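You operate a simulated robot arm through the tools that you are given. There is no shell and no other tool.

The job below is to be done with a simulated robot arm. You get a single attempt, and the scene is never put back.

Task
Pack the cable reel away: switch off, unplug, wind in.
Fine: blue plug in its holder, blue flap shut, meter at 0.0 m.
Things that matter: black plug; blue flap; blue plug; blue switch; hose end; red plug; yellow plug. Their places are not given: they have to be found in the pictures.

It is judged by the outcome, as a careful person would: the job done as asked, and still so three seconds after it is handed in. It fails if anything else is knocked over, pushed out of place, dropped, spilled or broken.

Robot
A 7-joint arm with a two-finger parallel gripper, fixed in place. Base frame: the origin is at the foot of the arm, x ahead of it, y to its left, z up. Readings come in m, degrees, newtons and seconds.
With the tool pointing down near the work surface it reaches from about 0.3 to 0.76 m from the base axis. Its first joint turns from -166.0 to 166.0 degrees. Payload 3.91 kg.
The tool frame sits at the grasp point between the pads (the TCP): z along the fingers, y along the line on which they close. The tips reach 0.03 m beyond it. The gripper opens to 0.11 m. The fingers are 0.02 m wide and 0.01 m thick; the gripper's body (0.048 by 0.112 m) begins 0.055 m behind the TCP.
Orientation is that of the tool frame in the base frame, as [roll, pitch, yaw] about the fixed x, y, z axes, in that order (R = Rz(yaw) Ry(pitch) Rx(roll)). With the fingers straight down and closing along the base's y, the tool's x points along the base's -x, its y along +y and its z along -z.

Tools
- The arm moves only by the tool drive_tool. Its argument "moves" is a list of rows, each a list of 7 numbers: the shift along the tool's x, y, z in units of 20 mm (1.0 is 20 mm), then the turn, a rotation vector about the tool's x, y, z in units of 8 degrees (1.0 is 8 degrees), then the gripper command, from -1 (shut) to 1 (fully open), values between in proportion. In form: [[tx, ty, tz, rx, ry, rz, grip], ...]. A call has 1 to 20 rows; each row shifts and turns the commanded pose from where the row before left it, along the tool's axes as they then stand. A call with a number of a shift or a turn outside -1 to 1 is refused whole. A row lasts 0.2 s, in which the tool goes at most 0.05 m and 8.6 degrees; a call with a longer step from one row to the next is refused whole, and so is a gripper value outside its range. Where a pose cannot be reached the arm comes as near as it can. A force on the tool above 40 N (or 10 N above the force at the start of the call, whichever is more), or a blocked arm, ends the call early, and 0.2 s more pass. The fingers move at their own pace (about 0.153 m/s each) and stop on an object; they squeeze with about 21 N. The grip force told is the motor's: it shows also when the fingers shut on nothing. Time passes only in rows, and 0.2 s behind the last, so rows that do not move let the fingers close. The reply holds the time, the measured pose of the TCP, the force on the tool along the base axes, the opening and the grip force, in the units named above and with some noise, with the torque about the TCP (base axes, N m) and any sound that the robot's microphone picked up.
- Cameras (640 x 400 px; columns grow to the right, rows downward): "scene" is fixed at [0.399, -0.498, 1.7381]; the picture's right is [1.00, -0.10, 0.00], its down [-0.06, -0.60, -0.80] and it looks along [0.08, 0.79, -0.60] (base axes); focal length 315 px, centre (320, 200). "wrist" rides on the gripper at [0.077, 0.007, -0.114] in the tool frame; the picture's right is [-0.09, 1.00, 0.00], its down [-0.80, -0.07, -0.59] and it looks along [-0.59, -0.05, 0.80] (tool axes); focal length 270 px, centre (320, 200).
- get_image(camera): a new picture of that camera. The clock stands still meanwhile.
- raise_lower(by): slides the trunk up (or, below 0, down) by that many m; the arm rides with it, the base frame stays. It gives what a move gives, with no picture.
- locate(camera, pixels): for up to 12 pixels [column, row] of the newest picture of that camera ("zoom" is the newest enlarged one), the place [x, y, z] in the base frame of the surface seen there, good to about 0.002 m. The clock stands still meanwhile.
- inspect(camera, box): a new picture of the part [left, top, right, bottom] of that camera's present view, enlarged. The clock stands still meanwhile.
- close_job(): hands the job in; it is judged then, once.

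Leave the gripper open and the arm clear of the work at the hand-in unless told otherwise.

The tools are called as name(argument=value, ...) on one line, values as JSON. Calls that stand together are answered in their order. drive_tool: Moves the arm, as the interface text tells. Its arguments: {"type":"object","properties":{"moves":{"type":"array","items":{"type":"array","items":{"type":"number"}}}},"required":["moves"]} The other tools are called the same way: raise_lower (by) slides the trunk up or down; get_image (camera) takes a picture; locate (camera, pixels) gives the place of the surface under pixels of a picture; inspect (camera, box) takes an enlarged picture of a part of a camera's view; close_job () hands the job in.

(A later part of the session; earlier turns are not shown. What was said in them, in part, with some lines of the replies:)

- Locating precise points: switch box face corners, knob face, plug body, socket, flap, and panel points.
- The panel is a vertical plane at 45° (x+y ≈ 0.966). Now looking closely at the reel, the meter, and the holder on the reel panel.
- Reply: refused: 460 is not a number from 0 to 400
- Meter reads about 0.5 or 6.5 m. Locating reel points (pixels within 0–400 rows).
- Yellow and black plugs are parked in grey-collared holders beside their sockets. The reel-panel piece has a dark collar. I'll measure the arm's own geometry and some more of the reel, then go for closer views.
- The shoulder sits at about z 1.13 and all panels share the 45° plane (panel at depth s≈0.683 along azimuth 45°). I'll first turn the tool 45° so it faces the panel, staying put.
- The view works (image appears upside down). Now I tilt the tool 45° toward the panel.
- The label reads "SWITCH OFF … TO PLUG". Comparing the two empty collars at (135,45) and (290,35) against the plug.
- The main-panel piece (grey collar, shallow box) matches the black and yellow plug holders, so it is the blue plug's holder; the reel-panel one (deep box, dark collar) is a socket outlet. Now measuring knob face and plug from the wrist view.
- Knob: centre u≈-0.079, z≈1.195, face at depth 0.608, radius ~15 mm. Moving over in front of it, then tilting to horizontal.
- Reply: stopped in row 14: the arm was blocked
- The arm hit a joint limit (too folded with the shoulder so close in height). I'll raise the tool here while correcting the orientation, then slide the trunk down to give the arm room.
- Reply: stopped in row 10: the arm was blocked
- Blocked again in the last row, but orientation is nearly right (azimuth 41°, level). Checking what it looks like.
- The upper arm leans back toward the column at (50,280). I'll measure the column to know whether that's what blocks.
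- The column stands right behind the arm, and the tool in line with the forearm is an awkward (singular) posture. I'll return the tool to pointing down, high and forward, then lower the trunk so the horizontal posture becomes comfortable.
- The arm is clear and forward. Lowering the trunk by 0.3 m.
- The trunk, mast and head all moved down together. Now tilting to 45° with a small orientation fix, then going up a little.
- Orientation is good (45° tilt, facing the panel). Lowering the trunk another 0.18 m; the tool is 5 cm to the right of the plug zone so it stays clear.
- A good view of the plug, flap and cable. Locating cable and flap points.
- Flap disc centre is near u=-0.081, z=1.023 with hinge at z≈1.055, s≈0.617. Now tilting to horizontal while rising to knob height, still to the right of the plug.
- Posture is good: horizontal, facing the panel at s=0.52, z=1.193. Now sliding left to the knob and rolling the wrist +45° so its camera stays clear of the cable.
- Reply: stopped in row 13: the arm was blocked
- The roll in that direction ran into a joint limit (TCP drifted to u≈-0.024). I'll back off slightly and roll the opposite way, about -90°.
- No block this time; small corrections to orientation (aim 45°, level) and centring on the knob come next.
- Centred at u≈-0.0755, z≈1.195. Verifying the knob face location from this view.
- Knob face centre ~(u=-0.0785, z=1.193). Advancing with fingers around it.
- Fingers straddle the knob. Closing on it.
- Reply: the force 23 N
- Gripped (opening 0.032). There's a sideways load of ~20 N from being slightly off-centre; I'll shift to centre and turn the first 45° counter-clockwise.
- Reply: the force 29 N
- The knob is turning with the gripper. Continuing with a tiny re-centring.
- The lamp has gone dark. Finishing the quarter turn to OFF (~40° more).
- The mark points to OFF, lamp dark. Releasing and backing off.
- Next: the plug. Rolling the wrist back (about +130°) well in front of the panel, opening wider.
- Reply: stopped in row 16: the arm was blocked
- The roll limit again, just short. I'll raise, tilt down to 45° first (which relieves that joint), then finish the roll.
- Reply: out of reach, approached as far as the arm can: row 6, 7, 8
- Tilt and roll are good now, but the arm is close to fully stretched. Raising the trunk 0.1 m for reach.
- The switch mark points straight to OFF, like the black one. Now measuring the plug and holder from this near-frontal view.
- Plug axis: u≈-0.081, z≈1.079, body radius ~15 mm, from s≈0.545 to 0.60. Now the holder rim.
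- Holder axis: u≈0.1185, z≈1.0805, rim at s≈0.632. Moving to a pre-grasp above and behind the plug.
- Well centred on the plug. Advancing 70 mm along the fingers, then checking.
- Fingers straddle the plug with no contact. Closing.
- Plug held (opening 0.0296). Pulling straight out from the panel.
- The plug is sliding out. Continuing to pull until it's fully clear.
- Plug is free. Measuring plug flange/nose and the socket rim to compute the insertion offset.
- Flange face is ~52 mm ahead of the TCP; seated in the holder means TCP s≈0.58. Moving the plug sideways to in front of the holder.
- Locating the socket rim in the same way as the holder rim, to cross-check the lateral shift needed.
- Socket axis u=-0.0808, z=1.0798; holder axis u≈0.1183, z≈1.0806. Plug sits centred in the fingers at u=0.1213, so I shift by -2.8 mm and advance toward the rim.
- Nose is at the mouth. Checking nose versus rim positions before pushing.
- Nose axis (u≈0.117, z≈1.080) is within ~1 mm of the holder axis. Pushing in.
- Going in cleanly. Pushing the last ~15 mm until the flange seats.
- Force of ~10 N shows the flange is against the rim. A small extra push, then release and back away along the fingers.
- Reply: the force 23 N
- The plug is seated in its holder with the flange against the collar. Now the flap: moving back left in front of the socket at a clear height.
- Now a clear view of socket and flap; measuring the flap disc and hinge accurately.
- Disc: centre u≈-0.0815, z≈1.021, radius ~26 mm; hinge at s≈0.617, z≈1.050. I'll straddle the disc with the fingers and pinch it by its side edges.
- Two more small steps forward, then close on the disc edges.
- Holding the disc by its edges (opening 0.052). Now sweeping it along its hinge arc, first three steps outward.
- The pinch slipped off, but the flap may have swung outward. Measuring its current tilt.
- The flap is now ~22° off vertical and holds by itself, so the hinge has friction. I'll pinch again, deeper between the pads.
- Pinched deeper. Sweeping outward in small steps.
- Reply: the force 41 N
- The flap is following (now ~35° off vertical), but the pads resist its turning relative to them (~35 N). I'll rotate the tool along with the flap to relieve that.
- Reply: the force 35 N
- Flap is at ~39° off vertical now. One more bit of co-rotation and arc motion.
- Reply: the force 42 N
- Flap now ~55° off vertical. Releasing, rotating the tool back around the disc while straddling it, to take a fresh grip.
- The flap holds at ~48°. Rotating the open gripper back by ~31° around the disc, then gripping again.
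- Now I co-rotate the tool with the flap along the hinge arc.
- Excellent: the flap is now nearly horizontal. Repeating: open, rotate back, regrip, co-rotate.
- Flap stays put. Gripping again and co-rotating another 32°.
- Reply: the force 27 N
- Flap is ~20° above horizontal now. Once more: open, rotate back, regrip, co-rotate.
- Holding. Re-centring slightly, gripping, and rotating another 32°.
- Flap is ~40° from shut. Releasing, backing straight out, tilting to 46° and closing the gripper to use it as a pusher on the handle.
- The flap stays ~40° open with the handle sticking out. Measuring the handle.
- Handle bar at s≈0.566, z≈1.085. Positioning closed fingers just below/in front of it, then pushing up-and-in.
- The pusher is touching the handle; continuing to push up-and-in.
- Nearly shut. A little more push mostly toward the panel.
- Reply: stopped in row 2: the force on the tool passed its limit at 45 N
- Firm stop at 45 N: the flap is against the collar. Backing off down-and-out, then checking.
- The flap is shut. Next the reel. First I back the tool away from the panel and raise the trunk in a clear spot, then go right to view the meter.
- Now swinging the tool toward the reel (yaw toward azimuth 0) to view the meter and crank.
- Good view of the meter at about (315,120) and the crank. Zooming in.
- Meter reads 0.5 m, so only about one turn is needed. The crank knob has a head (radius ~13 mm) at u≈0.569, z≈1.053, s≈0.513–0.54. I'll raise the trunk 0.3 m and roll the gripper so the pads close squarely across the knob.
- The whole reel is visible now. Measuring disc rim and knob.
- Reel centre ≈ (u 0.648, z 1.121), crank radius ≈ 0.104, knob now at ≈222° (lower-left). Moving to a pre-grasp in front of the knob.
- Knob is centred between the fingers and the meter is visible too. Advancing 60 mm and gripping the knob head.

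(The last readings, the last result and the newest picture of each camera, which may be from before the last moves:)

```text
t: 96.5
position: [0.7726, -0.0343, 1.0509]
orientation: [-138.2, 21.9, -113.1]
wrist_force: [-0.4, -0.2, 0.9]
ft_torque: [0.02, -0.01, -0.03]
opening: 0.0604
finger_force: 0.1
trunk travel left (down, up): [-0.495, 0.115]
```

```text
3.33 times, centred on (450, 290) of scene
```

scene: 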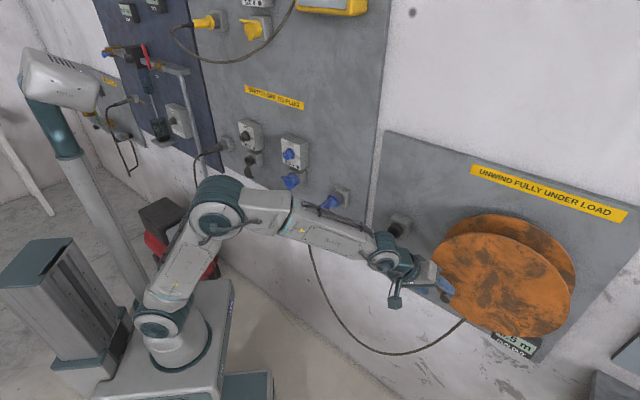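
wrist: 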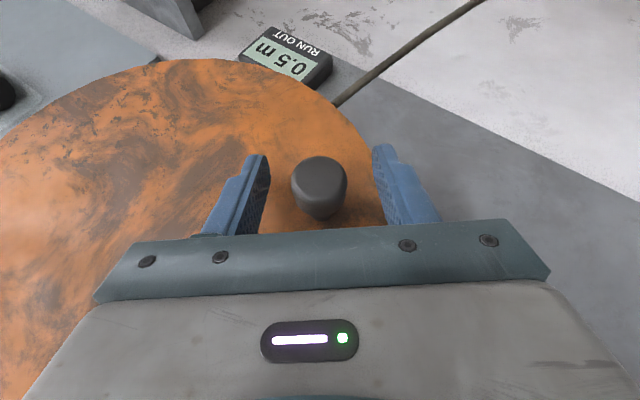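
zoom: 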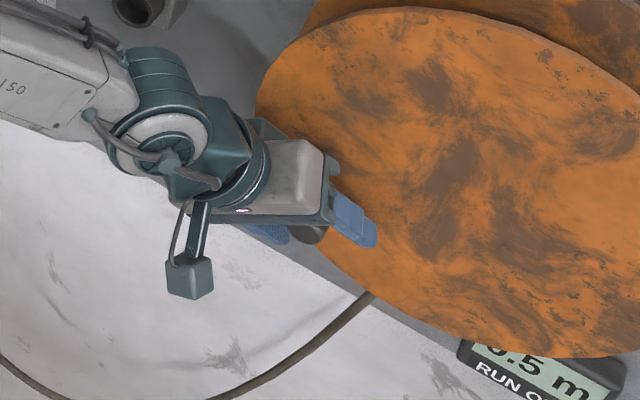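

Closing on the knob.

drive_tool(moves=[[0, 0, 0, 0, 0, 0, -0.4], [0, 0, 0, 0, 0, 0, -0.8], [0, 0, 0, 0, 0, 0, -1], [0, 0, 0, 0, 0, 0, -1]])

get_image(camera="wrist")

```text
t: 97.5
position: [0.7741, -0.0338, 1.051]
orientation: [-138.2, 21.8, -113.0]
wrist_force: [5.9, -1.0, 3.5]
ft_torque: [0.23, -0.14, 0.07]
opening: 0.0279
finger_force: 44.9
trunk travel left (down, up): [-0.495, 0.115]
```

```text
taken
```

wrist: 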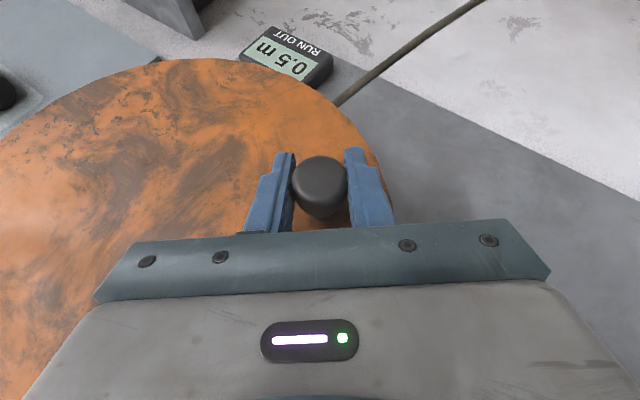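

Gripped. Trying a small clockwise (front view: left side up) rotation and checking the meter.

drive_tool(moves=[[-0.29, 0.006, -0.493, 0, 0, 0, -1], [-0.273, -0.047, -0.47, 0, 0, 0, -1], [-0.265, -0.108, -0.462, 0, 0, 0, -1], [-0.257, -0.163, -0.454, 0, 0, 0, -1]])

get_image(camera="wrist")

inspect(camera="scene", box=[400, 200, 600, 360])

```text
t: 98.5
position: [0.7581, -0.0196, 1.0875]
orientation: [-138.4, 21.8, -113.2]
wrist_force: [10.4, -6.8, -2.4]
ft_torque: [0.49, 0.04, 0.06]
opening: 0.0278
finger_force: 45.5
trunk travel left (down, up): [-0.495, 0.115]
```

```text
taken
```

wrist: 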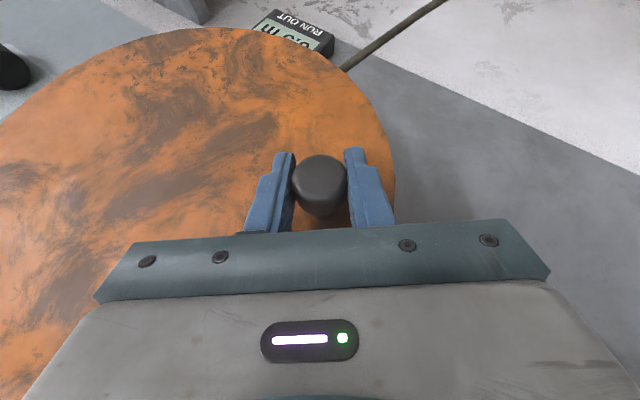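

```text
2.50 times, centred on (500, 280) of scene
```

zoom: 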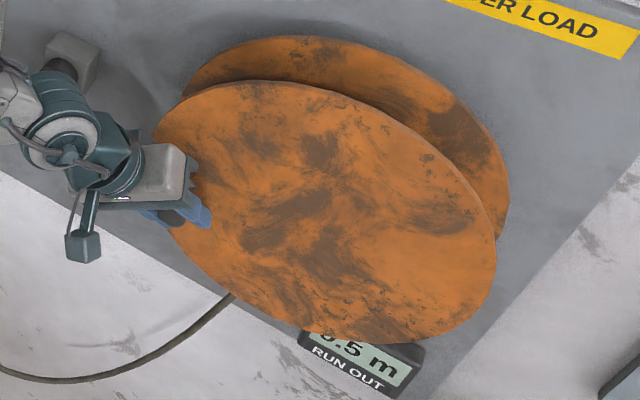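

Let me read the meter closely from the wrist view and scene.

inspect(camera="wrist", box=[245, 0, 345, 75])

inspect(camera="scene", box=[490, 315, 560, 365])

```text
5.33 times, centred on (295, 38) of wrist
```

zoom: 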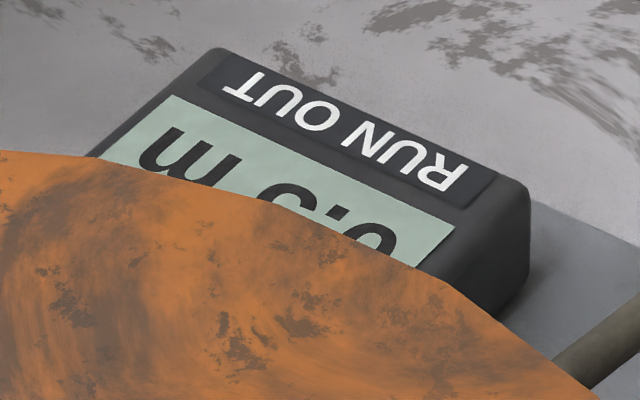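

```text
8.00 times, centred on (525, 340) of scene
```

zoom: 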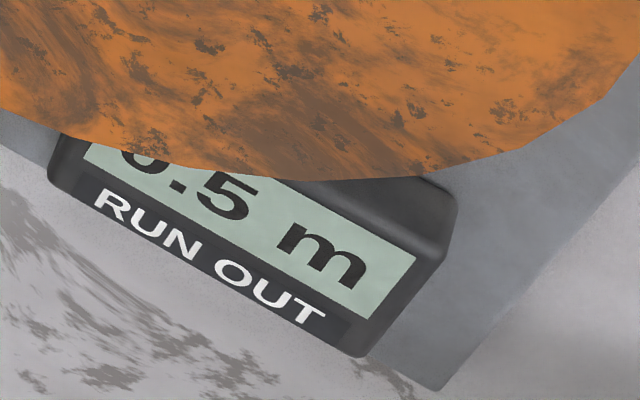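

Still 0.5 after ~24° (resolution is 0.1 m). Continuing clockwise another ~48°.

drive_tool(moves=[[-0.306, -0.342, -0.556, 0, 0, 0, -1], [-0.29, -0.384, -0.534, 0, 0, 0, -1], [-0.258, -0.465, -0.486, 0, 0, 0, -1], [-0.217, -0.534, -0.424, 0, 0, 0, -1], [-0.177, -0.596, -0.361, 0, 0, 0, -1], [-0.129, -0.646, -0.284, 0, 0, 0, -1]])

inspect(camera="scene", box=[490, 315, 560, 365])

get_image(camera="wrist")

```text
t: 99.9
position: [0.7621, -0.0233, 1.1743]
orientation: [-138.1, 21.8, -112.8]
wrist_force: [-13.6, 9.3, 2.2]
ft_torque: [0.84, -0.12, 0.13]
opening: 0.0275
finger_force: 45.4
trunk travel left (down, up): [-0.495, 0.115]
```

```text
8.00 times, centred on (525, 340) of scene
```

zoom: 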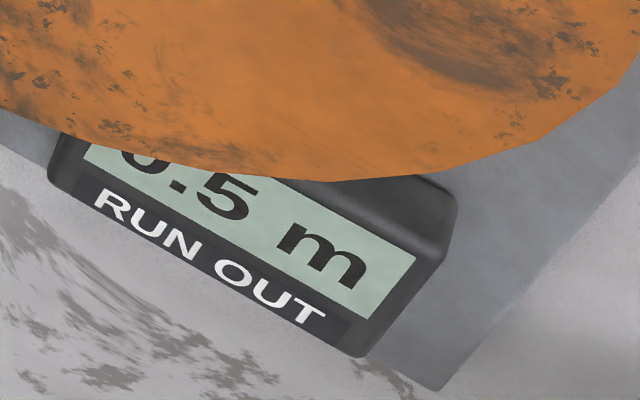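

```text
taken
```

wrist: 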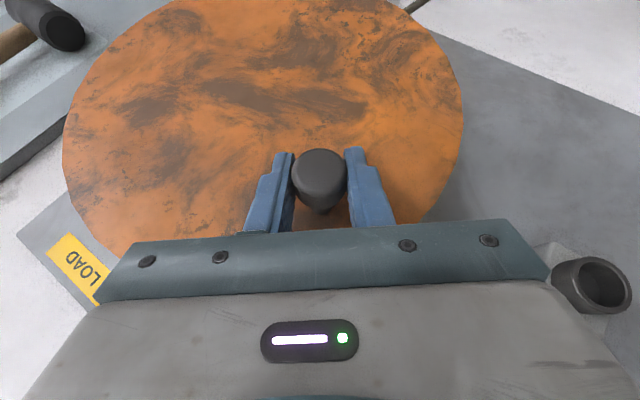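

Rotated ~72° clockwise; forces are small (about 6 N tangential). Still reads 0.5. Continuing clockwise over the top.

drive_tool(moves=[[-0.106, -0.669, -0.248, 0, 0, 0, -1], [-0.029, -0.718, -0.122, 0, 0, 0, -1], [0.021, -0.723, -0.036, 0, 0, 0, -1], [0.072, -0.72, 0.05, 0, 0, 0, -1]])

inspect(camera="scene", box=[490, 315, 560, 365])

get_image(camera="scene")

```text
t: 100.9
position: [0.7933, -0.0542, 1.2125]
orientation: [-138.1, 21.7, -113.1]
wrist_force: [1.2, 8.9, 0.0]
ft_torque: [0.69, -0.11, 0.37]
opening: 0.0275
finger_force: 45.1
trunk travel left (down, up): [-0.495, 0.115]
```

```text
8.00 times, centred on (525, 340) of scene
```

zoom: 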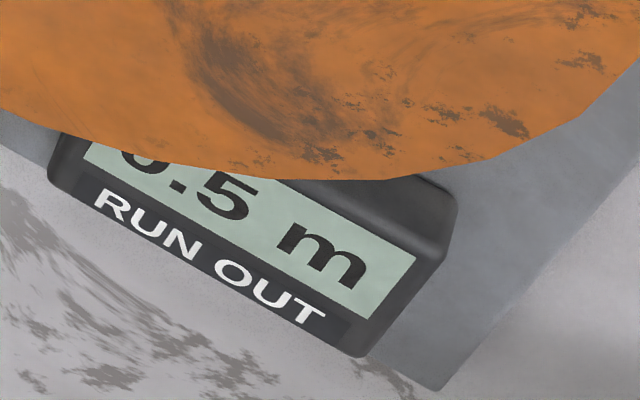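

```text
taken
```

scene: 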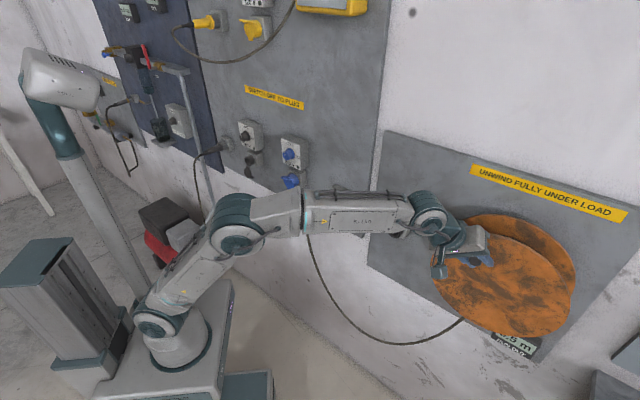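

The cable sag is shrinking slightly, suggesting this direction winds in. Continuing over the top, gradually lifting the tool tilt to keep reach.

drive_tool(moves=[[0.121, -0.7, 0.135, 0.248, -0.15, 0, -1], [0.177, -0.665, 0.237, 0.248, -0.15, 0, -1], [0.227, -0.601, 0.328, 0.248, -0.15, 0, -1], [0.281, -0.533, 0.412, 0.248, -0.15, 0, -1]])

inspect(camera="scene", box=[490, 315, 560, 365])

get_image(camera="scene")

```text
t: 101.9
position: [0.8319, -0.0946, 1.2243]
orientation: [-128.7, 25.1, -109.3]
wrist_force: [-2.3, 5.3, -1.7]
ft_torque: [0.26, 0.51, -0.03]
opening: 0.0273
finger_force: 44.9
trunk travel left (down, up): [-0.495, 0.115]
```

```text
8.00 times, centred on (525, 340) of scene
```

zoom: 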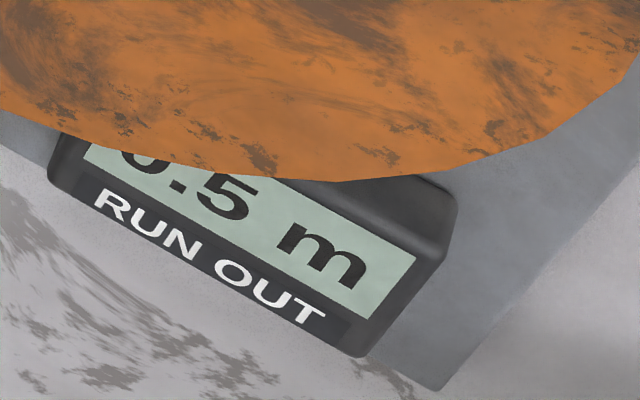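

```text
taken
```

scene: 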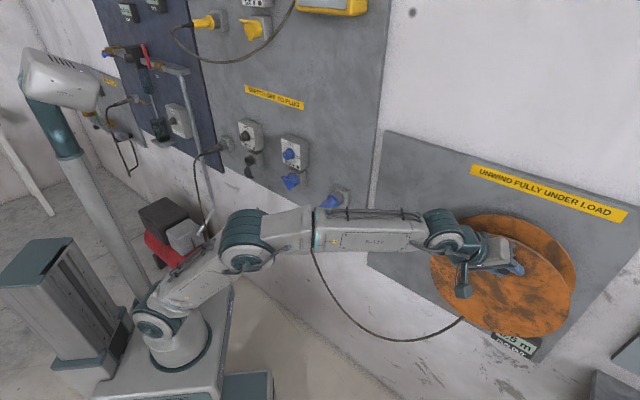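

About 136° done, sag of the cable is clearly reducing. Continuing clockwise down the right side.

drive_tool(moves=[[0.327, -0.437, 0.473, 0.248, -0.15, 0, -1], [0.374, -0.338, 0.525, 0.248, -0.15, 0, -1], [0.41, -0.223, 0.552, 0.248, -0.15, 0, -1], [0.443, -0.107, 0.564, 0.248, -0.15, 0, -1], [0.466, 0.012, 0.554, 0.248, -0.15, 0, -1], [0.483, 0.129, 0.531, 0, 0, 0, -1]])

inspect(camera="scene", box=[490, 315, 560, 365])

get_image(camera="scene")

```text
t: 103.3
position: [0.8857, -0.1491, 1.1866]
orientation: [-115.9, 28.4, -103.6]
wrist_force: [28.7, -8.2, 26.5]
ft_torque: [0.04, 0.67, 0.67]
opening: 0.0286
finger_force: 44.2
trunk travel left (down, up): [-0.495, 0.115]
```

```text
8.00 times, centred on (525, 340) of scene
```

zoom: 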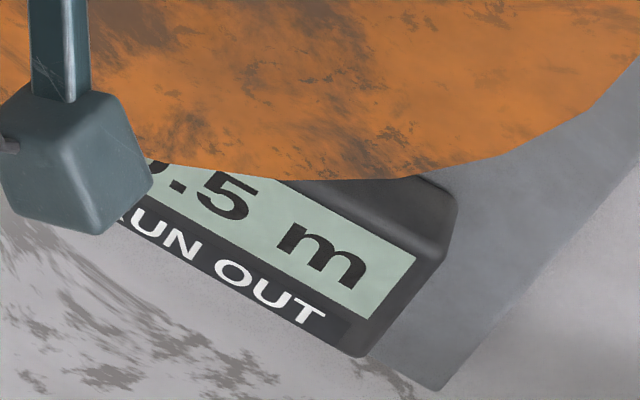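

```text
taken
```

scene: 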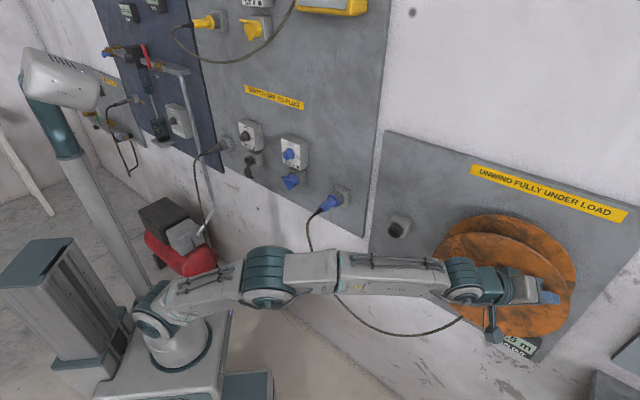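

Force is radial (~37 N outward) from a slightly off circle estimate; refitting the centre to (0.650, 1.120) with radius 0.105 and continuing down the right side.

drive_tool(moves=[[0.55, 0.166, 0.598, 0, 0, 0, -1], [0.465, 0.326, 0.468, 0, 0, 0, -1], [0.435, 0.413, 0.416, 0, 0, 0, -1]])

get_image(camera="scene")

```text
t: 104.1
position: [0.9019, -0.1704, 1.1379]
orientation: [-116.8, 28.4, -104.1]
wrist_force: [23.9, -25.2, 7.8]
ft_torque: [0.1, 0.36, 0.29]
opening: 0.0282
finger_force: 44.7
trunk travel left (down, up): [-0.495, 0.115]
```

```text
taken
```

scene: 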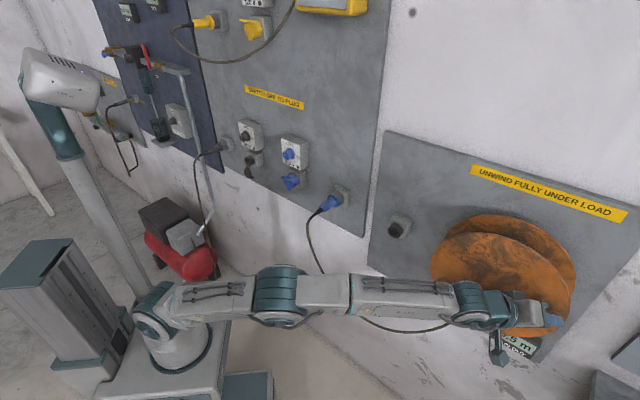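

Checking the meter and the knob hold at this point.

inspect(camera="scene", box=[480, 270, 580, 370])

get_image(camera="wrist")

```text
4.00 times, centred on (530, 320) of scene
```

zoom: 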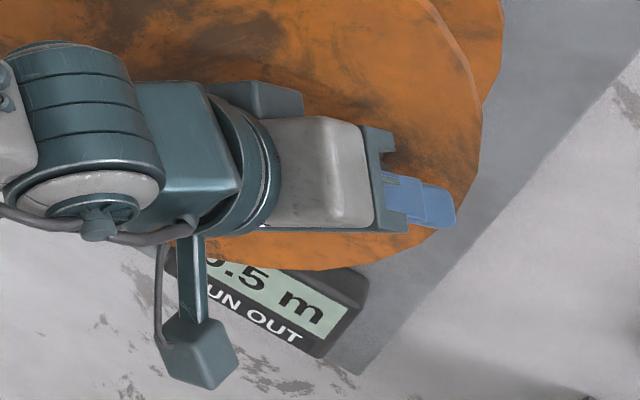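

```text
taken
```

wrist: 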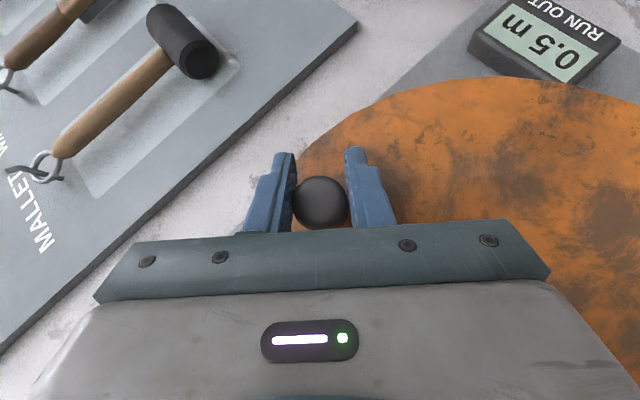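

The cable's sag has clearly decreased. Let me measure the cable's lowest point now to track progress.

inspect(camera="scene", box=[280, 180, 500, 370])

locate(camera="scene", pixels=[[314, 250], [322, 270], [370, 321], [380, 327], [400, 331], [420, 331], [440, 327], [448, 324]])

```text
2.11 times, centred on (390, 275) of scene
```

zoom: 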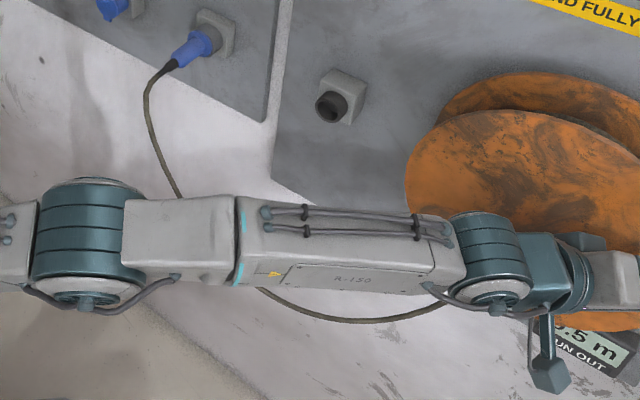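

```text
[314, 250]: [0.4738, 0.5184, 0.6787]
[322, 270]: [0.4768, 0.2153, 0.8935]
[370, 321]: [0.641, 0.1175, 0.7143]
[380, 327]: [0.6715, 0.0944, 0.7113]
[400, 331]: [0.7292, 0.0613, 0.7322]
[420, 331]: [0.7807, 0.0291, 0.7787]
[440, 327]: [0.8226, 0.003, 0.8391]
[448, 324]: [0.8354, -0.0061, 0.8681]
```

inspect(camera="wrist", box=[460, 0, 640, 100])

```text
3.56 times, centred on (550, 50) of wrist
```

zoom: 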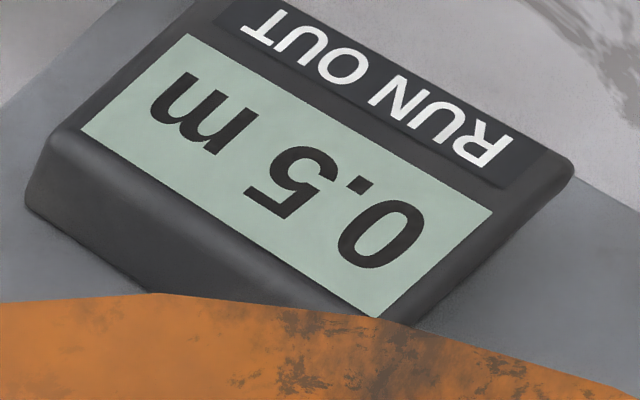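

Still 0.5 m after ~210°, while the cable visibly tightened, so several turns are needed. The arm is also at full stretch here. I'll release, back off, raise the trunk 7 cm, and regrip with the fingertips for more reach.

drive_tool(moves=[[0, 0, 0, 0, 0, 0, -0.4], [0, 0, 0, 0, 0, 0, 0.1], [0, 0, 0, 0, 0, 0, 0.1], [0, 0, -0.8, 0, 0, 0, 0.1], [0, 0, -0.9, 0, 0, 0, 0.1], [0, 0, -0.9, 0, 0, 0, 0.1]])

get_image(camera="wrist")

```text
t: 105.5
position: [0.8524, -0.1621, 1.1652]
orientation: [-116.4, 28.4, -103.6]
wrist_force: [-0.7, 0.3, 0.0]
ft_torque: [-0.05, -0.03, -0.01]
opening: 0.0608
finger_force: 0.1
trunk travel left (down, up): [-0.495, 0.115]
```

```text
taken
```

wrist: 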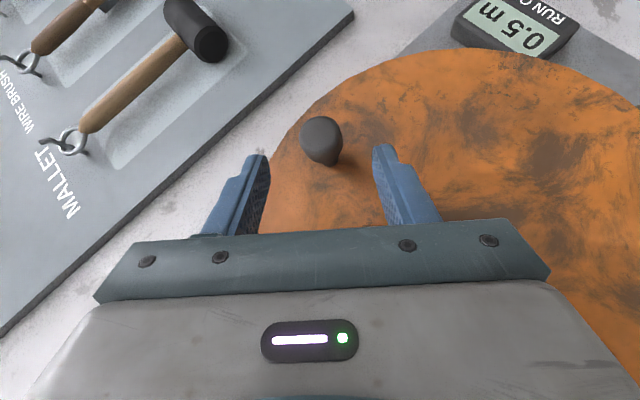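

Knob stays where it was left. Measuring knob and rim from here.

inspect(camera="wrist", box=[260, 40, 460, 240])

locate(camera="zoom", pixels=[[260, 160], [240, 180], [285, 170], [262, 205], [275, 225], [268, 235], [255, 150]])

raise_lower(by=0.07)

get_image(camera="wrist")

```text
2.00 times, centred on (360, 140) of wrist
```

zoom: 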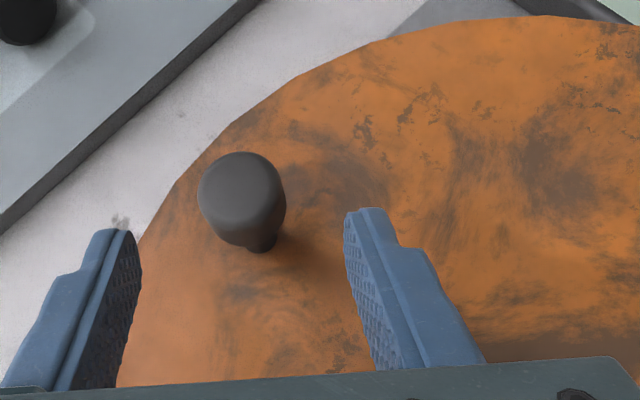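

```text
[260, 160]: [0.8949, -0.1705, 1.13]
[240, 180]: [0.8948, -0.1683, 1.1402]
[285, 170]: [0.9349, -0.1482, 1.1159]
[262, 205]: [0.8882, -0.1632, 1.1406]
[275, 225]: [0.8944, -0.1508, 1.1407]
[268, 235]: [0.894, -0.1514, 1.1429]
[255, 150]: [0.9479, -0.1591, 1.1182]
```

```text
t: 106.6
position: [0.8524, -0.1624, 1.2355]
orientation: [-116.5, 28.3, -103.8]
wrist_force: [0.2, -1.1, -0.2]
ft_torque: [-0.02, 0.0, 0.01]
opening: 0.0604
finger_force: 0.0
trunk travel left (down, up): [-0.565, 0.045]
```

```text
taken
```

wrist: 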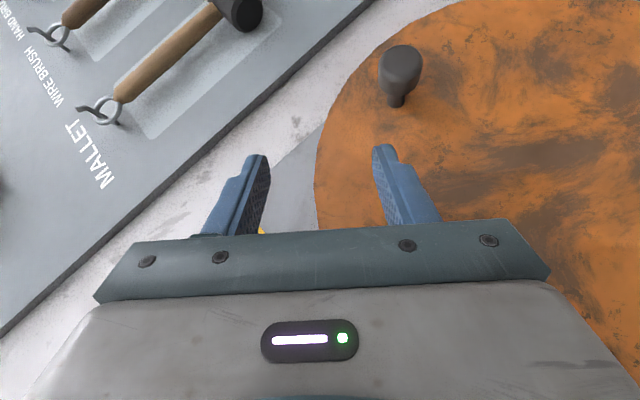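

inspect(camera="wrist", box=[300, 0, 500, 160])

locate(camera="zoom", pixels=[[330, 110], [310, 125], [350, 125], [322, 155], [310, 155], [300, 185], [308, 195], [340, 100], [365, 120], [285, 140], [335, 160]])

```text
2.50 times, centred on (400, 80) of wrist
```

zoom: 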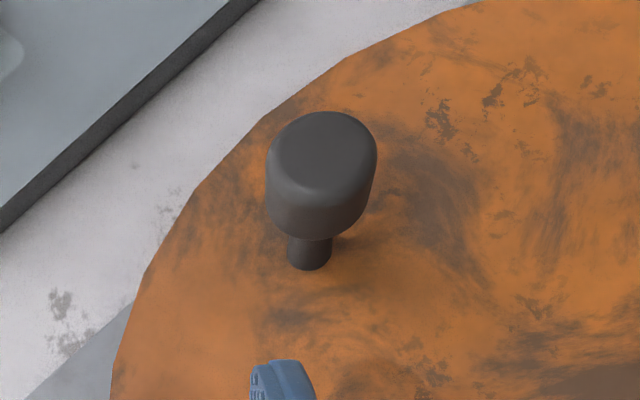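

```text
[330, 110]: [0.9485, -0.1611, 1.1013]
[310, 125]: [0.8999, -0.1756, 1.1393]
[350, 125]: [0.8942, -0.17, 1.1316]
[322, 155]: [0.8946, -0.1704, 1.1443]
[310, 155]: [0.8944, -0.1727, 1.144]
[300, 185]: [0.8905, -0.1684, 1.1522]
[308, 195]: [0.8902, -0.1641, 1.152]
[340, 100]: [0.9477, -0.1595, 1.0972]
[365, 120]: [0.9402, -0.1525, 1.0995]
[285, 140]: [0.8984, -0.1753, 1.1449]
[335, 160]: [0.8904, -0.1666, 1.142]
```

Knob now at u≈0.7525, z≈1.141 (β≈11.6°). Moving to it so the knob sits near the fingertips.

drive_tool(moves=[[0.533, 0.976, 0.277, 0, 0, 0, 0.1], [0.533, 0.976, 0.277, 0, 0, 0, 0.1], [0.533, 0.976, 0.277, 0, 0, 0, 0.1], [0, 0, 0.83, 0, 0, 0, 0.1], [0, 0, 0.83, 0, 0, 0, 0.1], [0, 0, 0.83, 0, 0, 0, 0.1]])

get_image(camera="wrist")

get_image(camera="scene")

```text
t: 108.0
position: [0.8872, -0.159, 1.1476]
orientation: [-116.4, 28.3, -103.6]
wrist_force: [0.1, 0.4, 0.7]
ft_torque: [0.02, 0.0, -0.02]
opening: 0.0604
finger_force: 0.1
trunk travel left (down, up): [-0.565, 0.045]
```

```text
taken
```

wrist: 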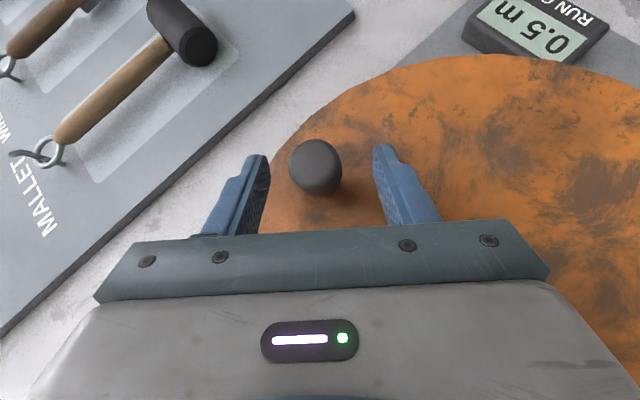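

```text
taken
```

scene: 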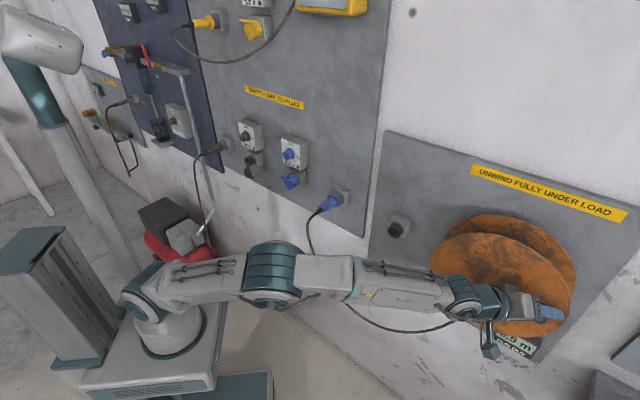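

Well placed. Gripping and resuming clockwise with a fresh, wider-reach model (10° per row).

drive_tool(moves=[[0, 0, 0, 0, 0, 0, -0.4], [0, 0, 0, 0, 0, 0, -1], [0, 0, 0, 0, 0, 0, -1], [0.484, 0.638, 0.443, -0.214, 0.13, 0, -1], [0.37, 0.703, 0.341, -0.321, 0.194, 0, -1], [0.282, 0.768, 0.276, -0.321, 0.194, 0, -1]])

get_image(camera="wrist")

```text
t: 109.4
position: [0.8864, -0.1561, 1.094]
orientation: [-125.2, 26.3, -107.7]
wrist_force: [5.1, -4.0, 2.2]
ft_torque: [0.59, -0.24, 0.73]
opening: 0.0279
finger_force: 45.3
trunk travel left (down, up): [-0.565, 0.045]
```

```text
taken
```

wrist: 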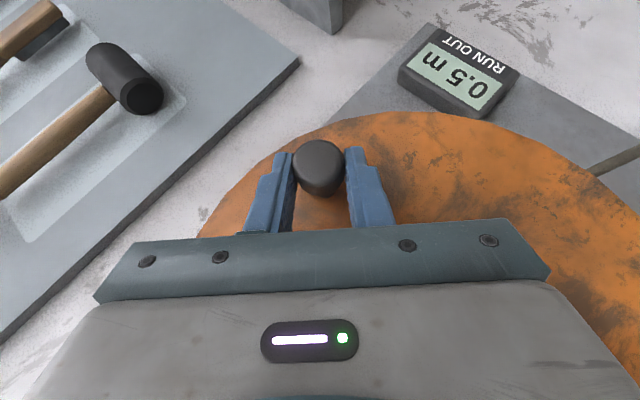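

Forces are now small. Continuing rows through the bottom.

drive_tool(moves=[[0.189, 0.813, 0.204, -0.321, 0.194, 0, -1], [0.093, 0.851, 0.121, -0.321, 0.194, 0, -1], [0.011, 0.881, 0.038, -0.214, 0.13, 0, -1], [-0.077, 0.87, -0.068, -0.214, 0.13, 0, -1], [-0.158, 0.853, -0.172, -0.214, 0.13, 0, -1], [-0.233, 0.81, -0.282, -0.214, 0.13, 0, -1], [-0.286, 0.758, -0.383, -0.107, 0.065, 0, -1]])

get_image(camera="wrist")

get_image(camera="scene")

```text
t: 111.0
position: [0.8188, -0.0888, 1.0279]
orientation: [-140.6, 20.9, -114.0]
wrist_force: [-1.0, -0.8, 3.6]
ft_torque: [-0.29, 0.12, -1.3]
opening: 0.0277
finger_force: 45.1
trunk travel left (down, up): [-0.565, 0.045]
```

```text
taken
```

wrist: 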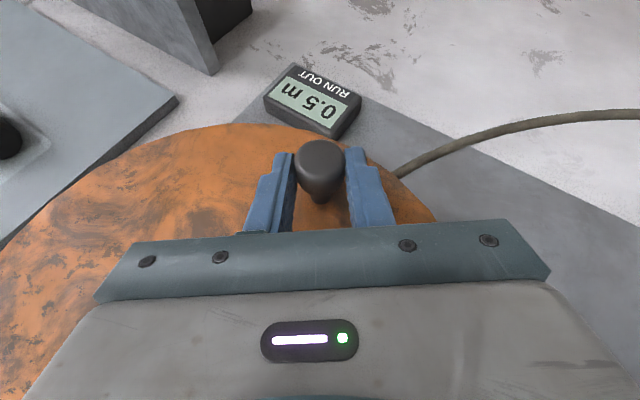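

```text
taken
```

scene: 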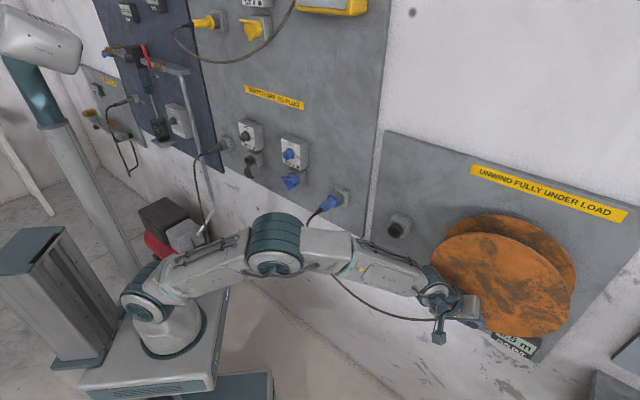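

inspect(camera="wrist", box=[250, 50, 380, 150])

locate(camera="scene", pixels=[[322, 214], [312, 222], [345, 287], [360, 300], [380, 312], [400, 318], [420, 319]])

```text
4.00 times, centred on (315, 100) of wrist
```

zoom: 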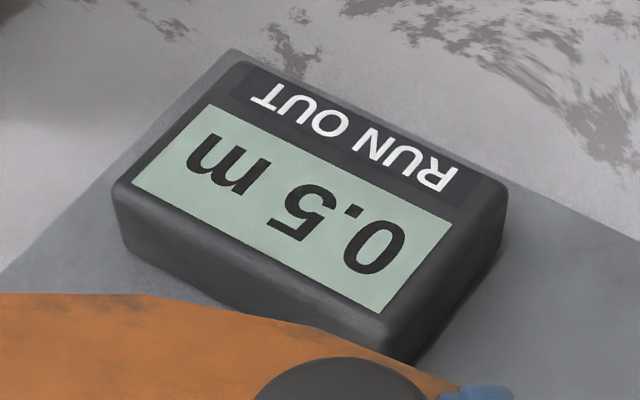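

```text
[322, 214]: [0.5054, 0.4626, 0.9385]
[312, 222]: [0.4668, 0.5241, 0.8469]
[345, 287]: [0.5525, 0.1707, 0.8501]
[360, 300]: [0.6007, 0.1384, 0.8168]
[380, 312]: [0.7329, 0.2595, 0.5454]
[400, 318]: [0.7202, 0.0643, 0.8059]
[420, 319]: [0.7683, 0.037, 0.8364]
```

The cable has tightened a lot (lowest point up from ~0.63 to ~0.80 m) though the display still says 0.5. Continuing a bit at a time, watching meter and force.

drive_tool(moves=[[-0.341, 0.673, -0.491, -0.107, 0.065, 0, -1], [-0.375, 0.583, -0.585, 0, 0, 0, -1], [-0.408, 0.453, -0.665, 0, 0, 0, -1], [-0.433, 0.308, -0.735, 0, 0, 0, -1], [-0.443, 0.161, -0.777, 0, 0, 0, -1]])

get_image(camera="wrist")

get_image(camera="scene")

```text
t: 112.2
position: [0.7634, -0.0341, 1.0635]
orientation: [-141.5, 20.4, -114.3]
wrist_force: [-4.7, -3.9, -3.1]
ft_torque: [0.25, -0.06, -0.72]
opening: 0.0278
finger_force: 45.0
trunk travel left (down, up): [-0.565, 0.045]
```

```text
taken
```

wrist: 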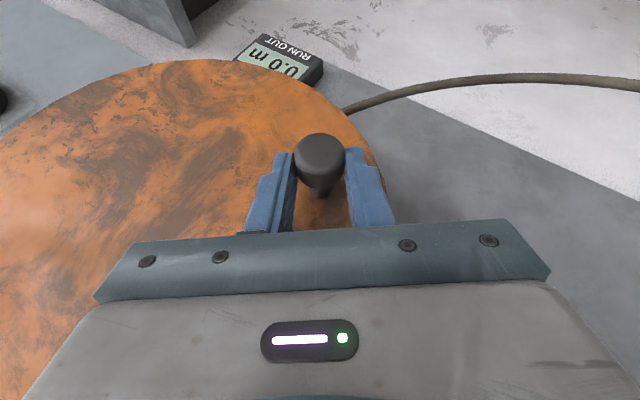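

```text
taken
```

scene: 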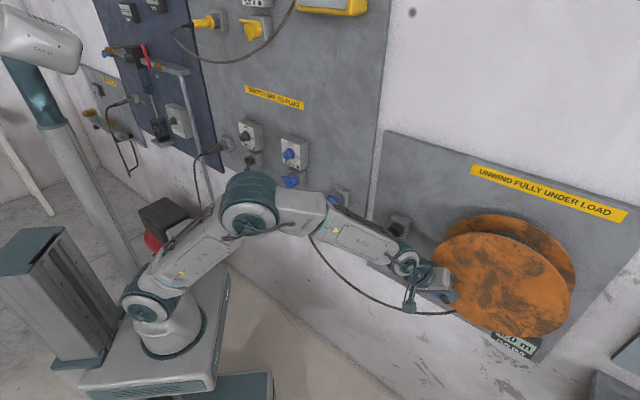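

The meter seems to have changed. Zooming in.

inspect(camera="wrist", box=[225, 25, 345, 105])

inspect(camera="scene", box=[490, 315, 560, 365])

```text
5.00 times, centred on (285, 65) of wrist
```

zoom: 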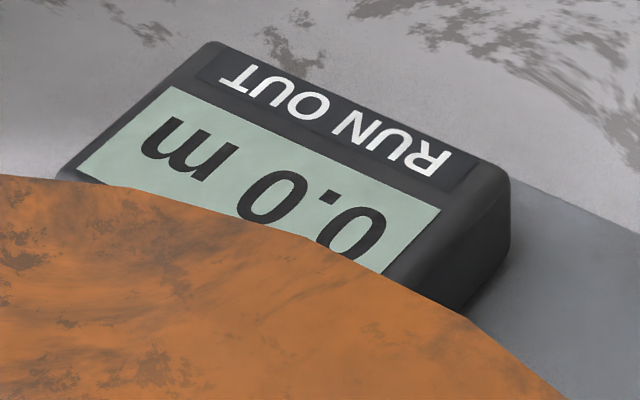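

```text
8.00 times, centred on (525, 340) of scene
```

zoom: 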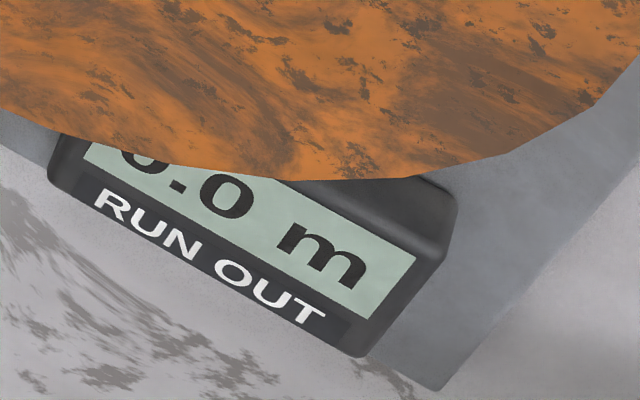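

Meter reads 0.0 m. I'll add one small 10° step for margin, then check again.

drive_tool(moves=[[-0.436, 0.002, -0.79, 0, 0, 0, -1], [0, 0, 0, 0, 0, 0, -1]])

inspect(camera="scene", box=[490, 315, 560, 365])

```text
t: 112.8
position: [0.755, -0.0252, 1.0794]
orientation: [-141.5, 20.3, -114.3]
wrist_force: [-19.4, -3.8, -4.7]
ft_torque: [-0.15, 0.43, -0.69]
opening: 0.0276
finger_force: 44.5
trunk travel left (down, up): [-0.565, 0.045]
```

```text
8.00 times, centred on (525, 340) of scene
```

zoom: 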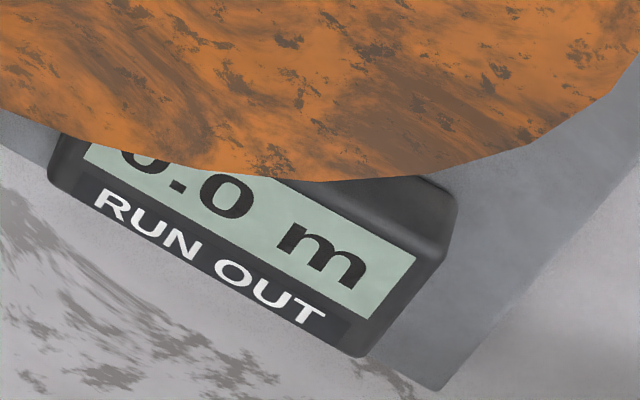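

Still 0.0 m. Releasing the knob and backing off along the fingers.

drive_tool(moves=[[0.05, 0, -0.05, 0, 0, 0, -1], [0, 0, 0, 0, 0, 0, -0.4], [0, 0, 0, 0, 0, 0, 0.1], [0, 0, 0, 0, 0, 0, 0.1], [0, 0, -0.8, 0, 0, 0, 0.1], [0, 0, -0.9, 0, 0, 0, 0.1], [0, 0, -0.9, 0, 0, 0, 0.1], [0, 0, -0.9, 0, 0, 0, 0.1]])

inspect(camera="scene", box=[400, 200, 600, 370])

get_image(camera="wrist")

```text
t: 114.6
position: [0.7088, -0.0254, 1.1309]
orientation: [-141.4, 20.5, -114.2]
wrist_force: [-0.6, -0.2, 0.1]
ft_torque: [0.0, -0.01, -0.03]
opening: 0.0605
finger_force: 0.0
trunk travel left (down, up): [-0.565, 0.045]
```

```text
2.35 times, centred on (500, 285) of scene
```

zoom: 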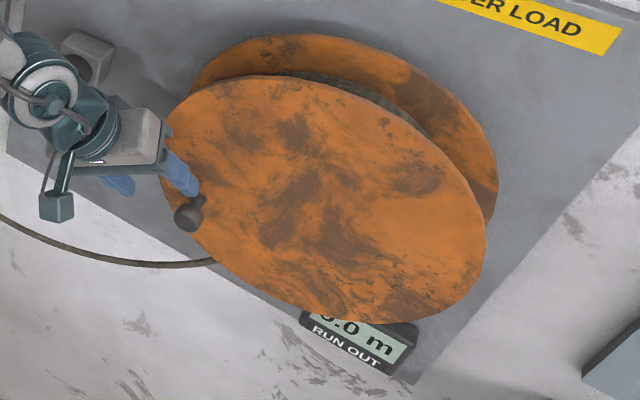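

```text
taken
```

wrist: 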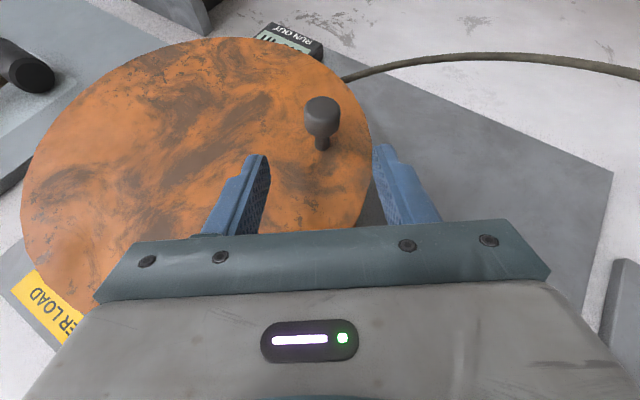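

Knob holds, meter at 0.0 m. Retreating back and up, clear of the reel.

drive_tool(moves=[[0, 0, -0.9, 0, 0, 0, 0.1], [0, 0, -0.9, 0, 0, 0, 0.1], [0, 0, -0.9, 0, 0, 0, 0.3], [0, 0, -0.9, 0, 0, 0, 0.3], [0, 0, -0.9, 0, 0, 0, 0.5], [0, 0, -0.9, 0, 0, 0, 0.5], [0, 0, -0.9, 0, 0, 0, 0.5], [0, 0, -0.9, 0, 0, 0, 0.5], [0, 0, -0.9, 0, 0, 0, 0.5], [0, 0, -0.9, 0, 0, 0, 0.5]])

get_image(camera="scene")

inspect(camera="scene", box=[240, 120, 380, 230])

inspect(camera="scene", box=[490, 315, 560, 365])

```text
t: 116.8
position: [0.5856, -0.0249, 1.2621]
orientation: [-141.3, 20.5, -114.2]
wrist_force: [0.1, 0.0, 0.6]
ft_torque: [-0.02, -0.02, 0.03]
opening: 0.0826
finger_force: 0.1
trunk travel left (down, up): [-0.565, 0.045]
```

```text
taken
```

scene: 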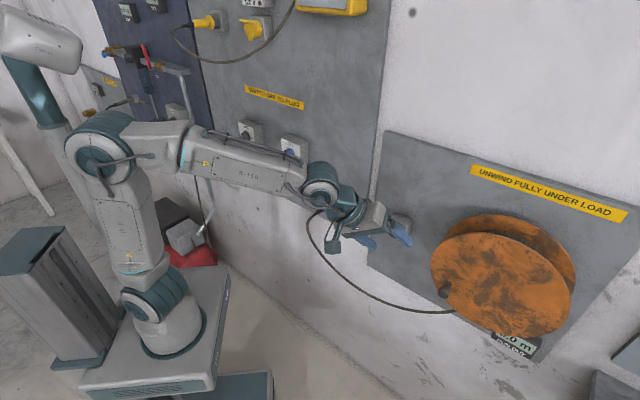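

```text
3.64 times, centred on (310, 175) of scene
```

zoom: 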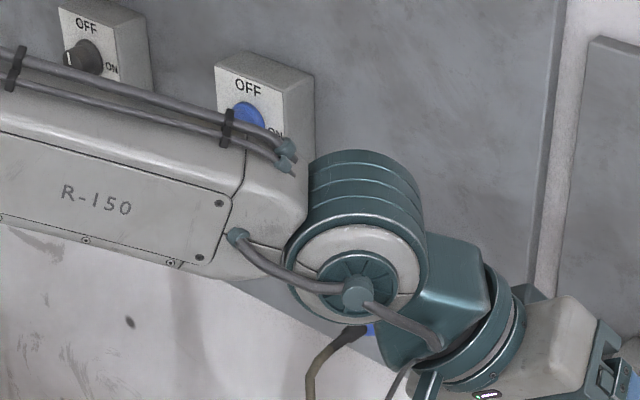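

```text
8.00 times, centred on (525, 340) of scene
```

zoom: 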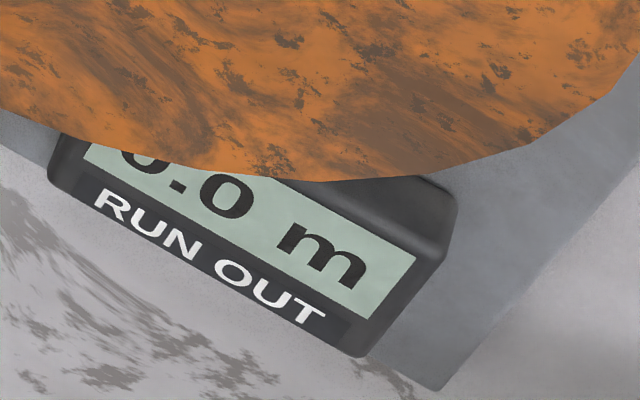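

The arm hides the plug and flap from the scene camera. I'll pull back toward the base and lower the trunk a bit to clear the view for a final check.

drive_tool(moves=[[0.384, 0.623, -0.681, 0, 0, 0, 0.5], [0.384, 0.623, -0.681, 0, 0, 0, 0.5], [0.384, 0.623, -0.681, 0, 0, 0, 0.5], [0.384, 0.623, -0.681, 0, 0, 0, 0.5], [0.384, 0.623, -0.681, 0, 0, 0, 0.5], [0.384, 0.623, -0.681, 0, 0, 0, 0.5]])

raise_lower(by=-0.25)

get_image(camera="scene")

inspect(camera="scene", box=[240, 120, 380, 230])

```text
t: 118.2
position: [0.4641, -0.0223, 1.2631]
orientation: [-141.4, 20.5, -114.2]
wrist_force: [-0.5, -0.3, -0.1]
ft_torque: [0.01, 0.01, -0.03]
opening: 0.0823
finger_force: 0.2
trunk travel left (down, up): [-0.565, 0.045]
```

```text
t: 120.8
position: [0.4657, -0.0215, 1.0122]
orientation: [-141.3, 20.6, -114.2]
wrist_force: [-0.8, -0.3, 0.0]
ft_torque: [-0.01, 0.01, 0.01]
opening: 0.0823
finger_force: 0.1
trunk travel left (down, up): [-0.315, 0.295]
```

```text
taken
```

scene: 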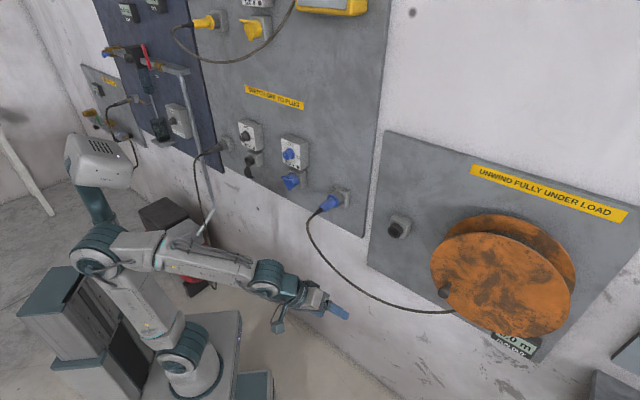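

```text
3.64 times, centred on (310, 175) of scene
```

zoom: 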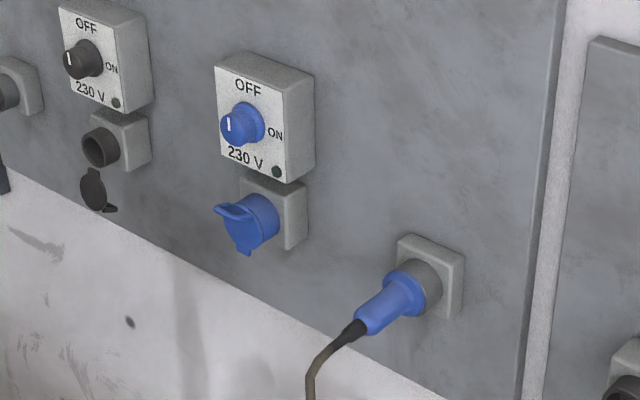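

Everything looks right. Closer checks on the flap's closure, plug seating, and the other plugs.

inspect(camera="scene", box=[275, 165, 315, 200])

locate(camera="zoom", pixels=[[280, 230], [300, 260], [330, 250], [270, 180], [250, 210], [320, 290], [360, 200]])

inspect(camera="scene", box=[310, 175, 360, 215])

inspect(camera="scene", box=[80, 0, 280, 180])

inspect(camera="scene", box=[490, 315, 560, 365])

```text
11.43 times, centred on (295, 182) of scene
```

zoom: 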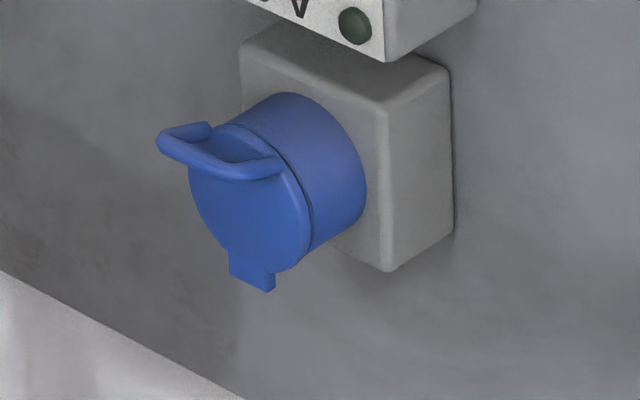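

```text
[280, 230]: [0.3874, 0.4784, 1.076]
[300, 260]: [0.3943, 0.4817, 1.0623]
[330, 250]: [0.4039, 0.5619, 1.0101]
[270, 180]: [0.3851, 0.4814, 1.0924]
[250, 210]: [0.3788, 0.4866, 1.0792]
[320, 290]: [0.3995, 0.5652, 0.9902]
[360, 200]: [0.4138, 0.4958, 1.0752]
```

```text
10.00 times, centred on (335, 195) of scene
```

zoom: 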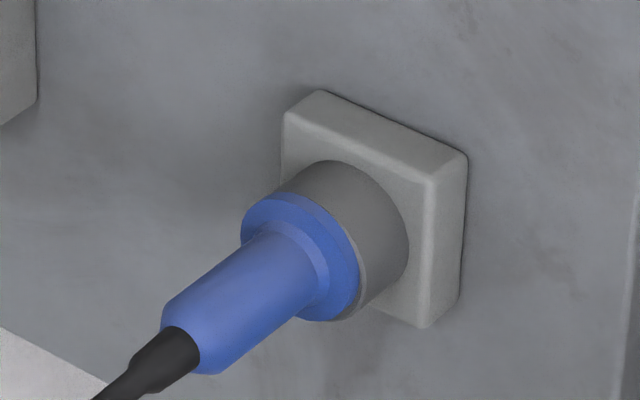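

```text
2.22 times, centred on (180, 90) of scene
```

zoom: 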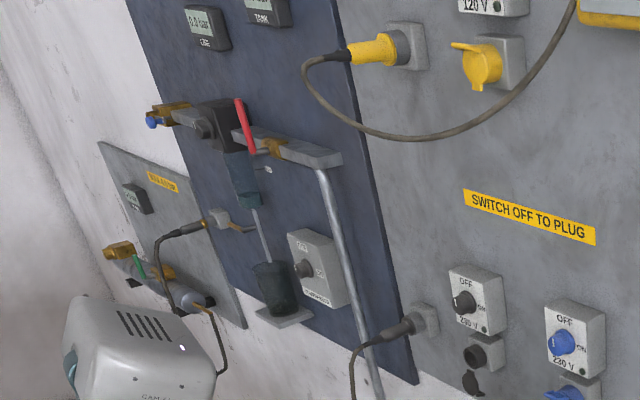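

```text
8.00 times, centred on (525, 340) of scene
```

zoom: 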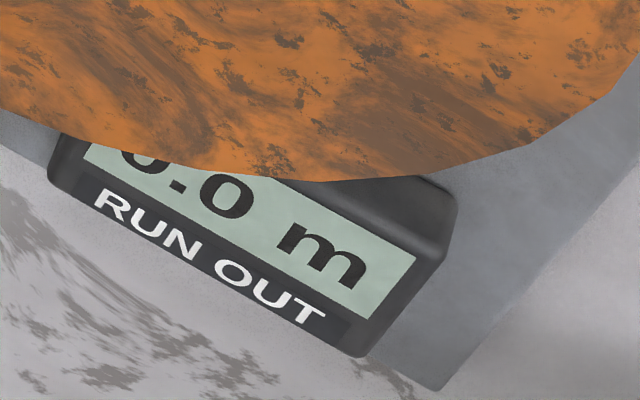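

Flap is flush (outer face vertical at s≈0.612), plug flange seated against the holder, switch OFF with the lamp dark, meter 0.0 m, other plugs untouched. Opening the gripper fully and letting things settle.

drive_tool(moves=[[0, 0, 0, 0, 0, 0, 1], [0, 0, 0, 0, 0, 0, 1], [0, 0, 0, 0, 0, 0, 1], [0, 0, 0, 0, 0, 0, 1], [0, 0, 0, 0, 0, 0, 1], [0, 0, 0, 0, 0, 0, 1], [0, 0, 0, 0, 0, 0, 1], [0, 0, 0, 0, 0, 0, 1], [0, 0, 0, 0, 0, 0, 1], [0, 0, 0, 0, 0, 0, 1]])

get_image(camera="scene")

```text
t: 123.0
position: [0.4646, -0.0218, 1.0131]
orientation: [-141.4, 20.4, -114.2]
wrist_force: [0.2, -0.2, 0.9]
ft_torque: [0.0, 0.01, -0.01]
opening: 0.11
finger_force: 0.0
trunk travel left (down, up): [-0.315, 0.295]
```

```text
taken
```

scene: 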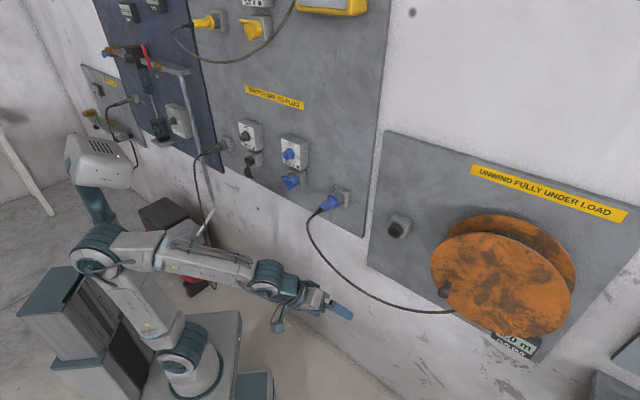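

All stable: switch off, plug in holder, flap shut, meter 0.0 m, arm clear with the gripper open. Handing in.

close_job()

```text
The job is handed in.
```

The cable reel is packed away and I've handed the job in; no verdict has come back.

- **Switch:** the blue switch is turned to OFF and its lamp is dark.
- **Plug:** the blue plug is out of its socket. It sits fully in the empty grey holder to the right of that socket. No label names this as the blue plug's holder; I chose it because it matches the holders of the parked yellow and black plugs.
- **Flap:** the blue flap is shut flush against the socket.
- **Reel:** I wound it clockwise just over one full turn. The meter reads 0.0 m and was still there about eight seconds after I let go of the crank.

Some slack is still visible in the cable between the holder and the reel, although the meter reads zero. The meter showed 0.5 m until nearly a full turn, then dropped straight to 0.0 m. I added a further 10° so it would not slip back.

I saw nothing else disturbed in the final pictures. The arm is clear of the work and the gripper is fully open.
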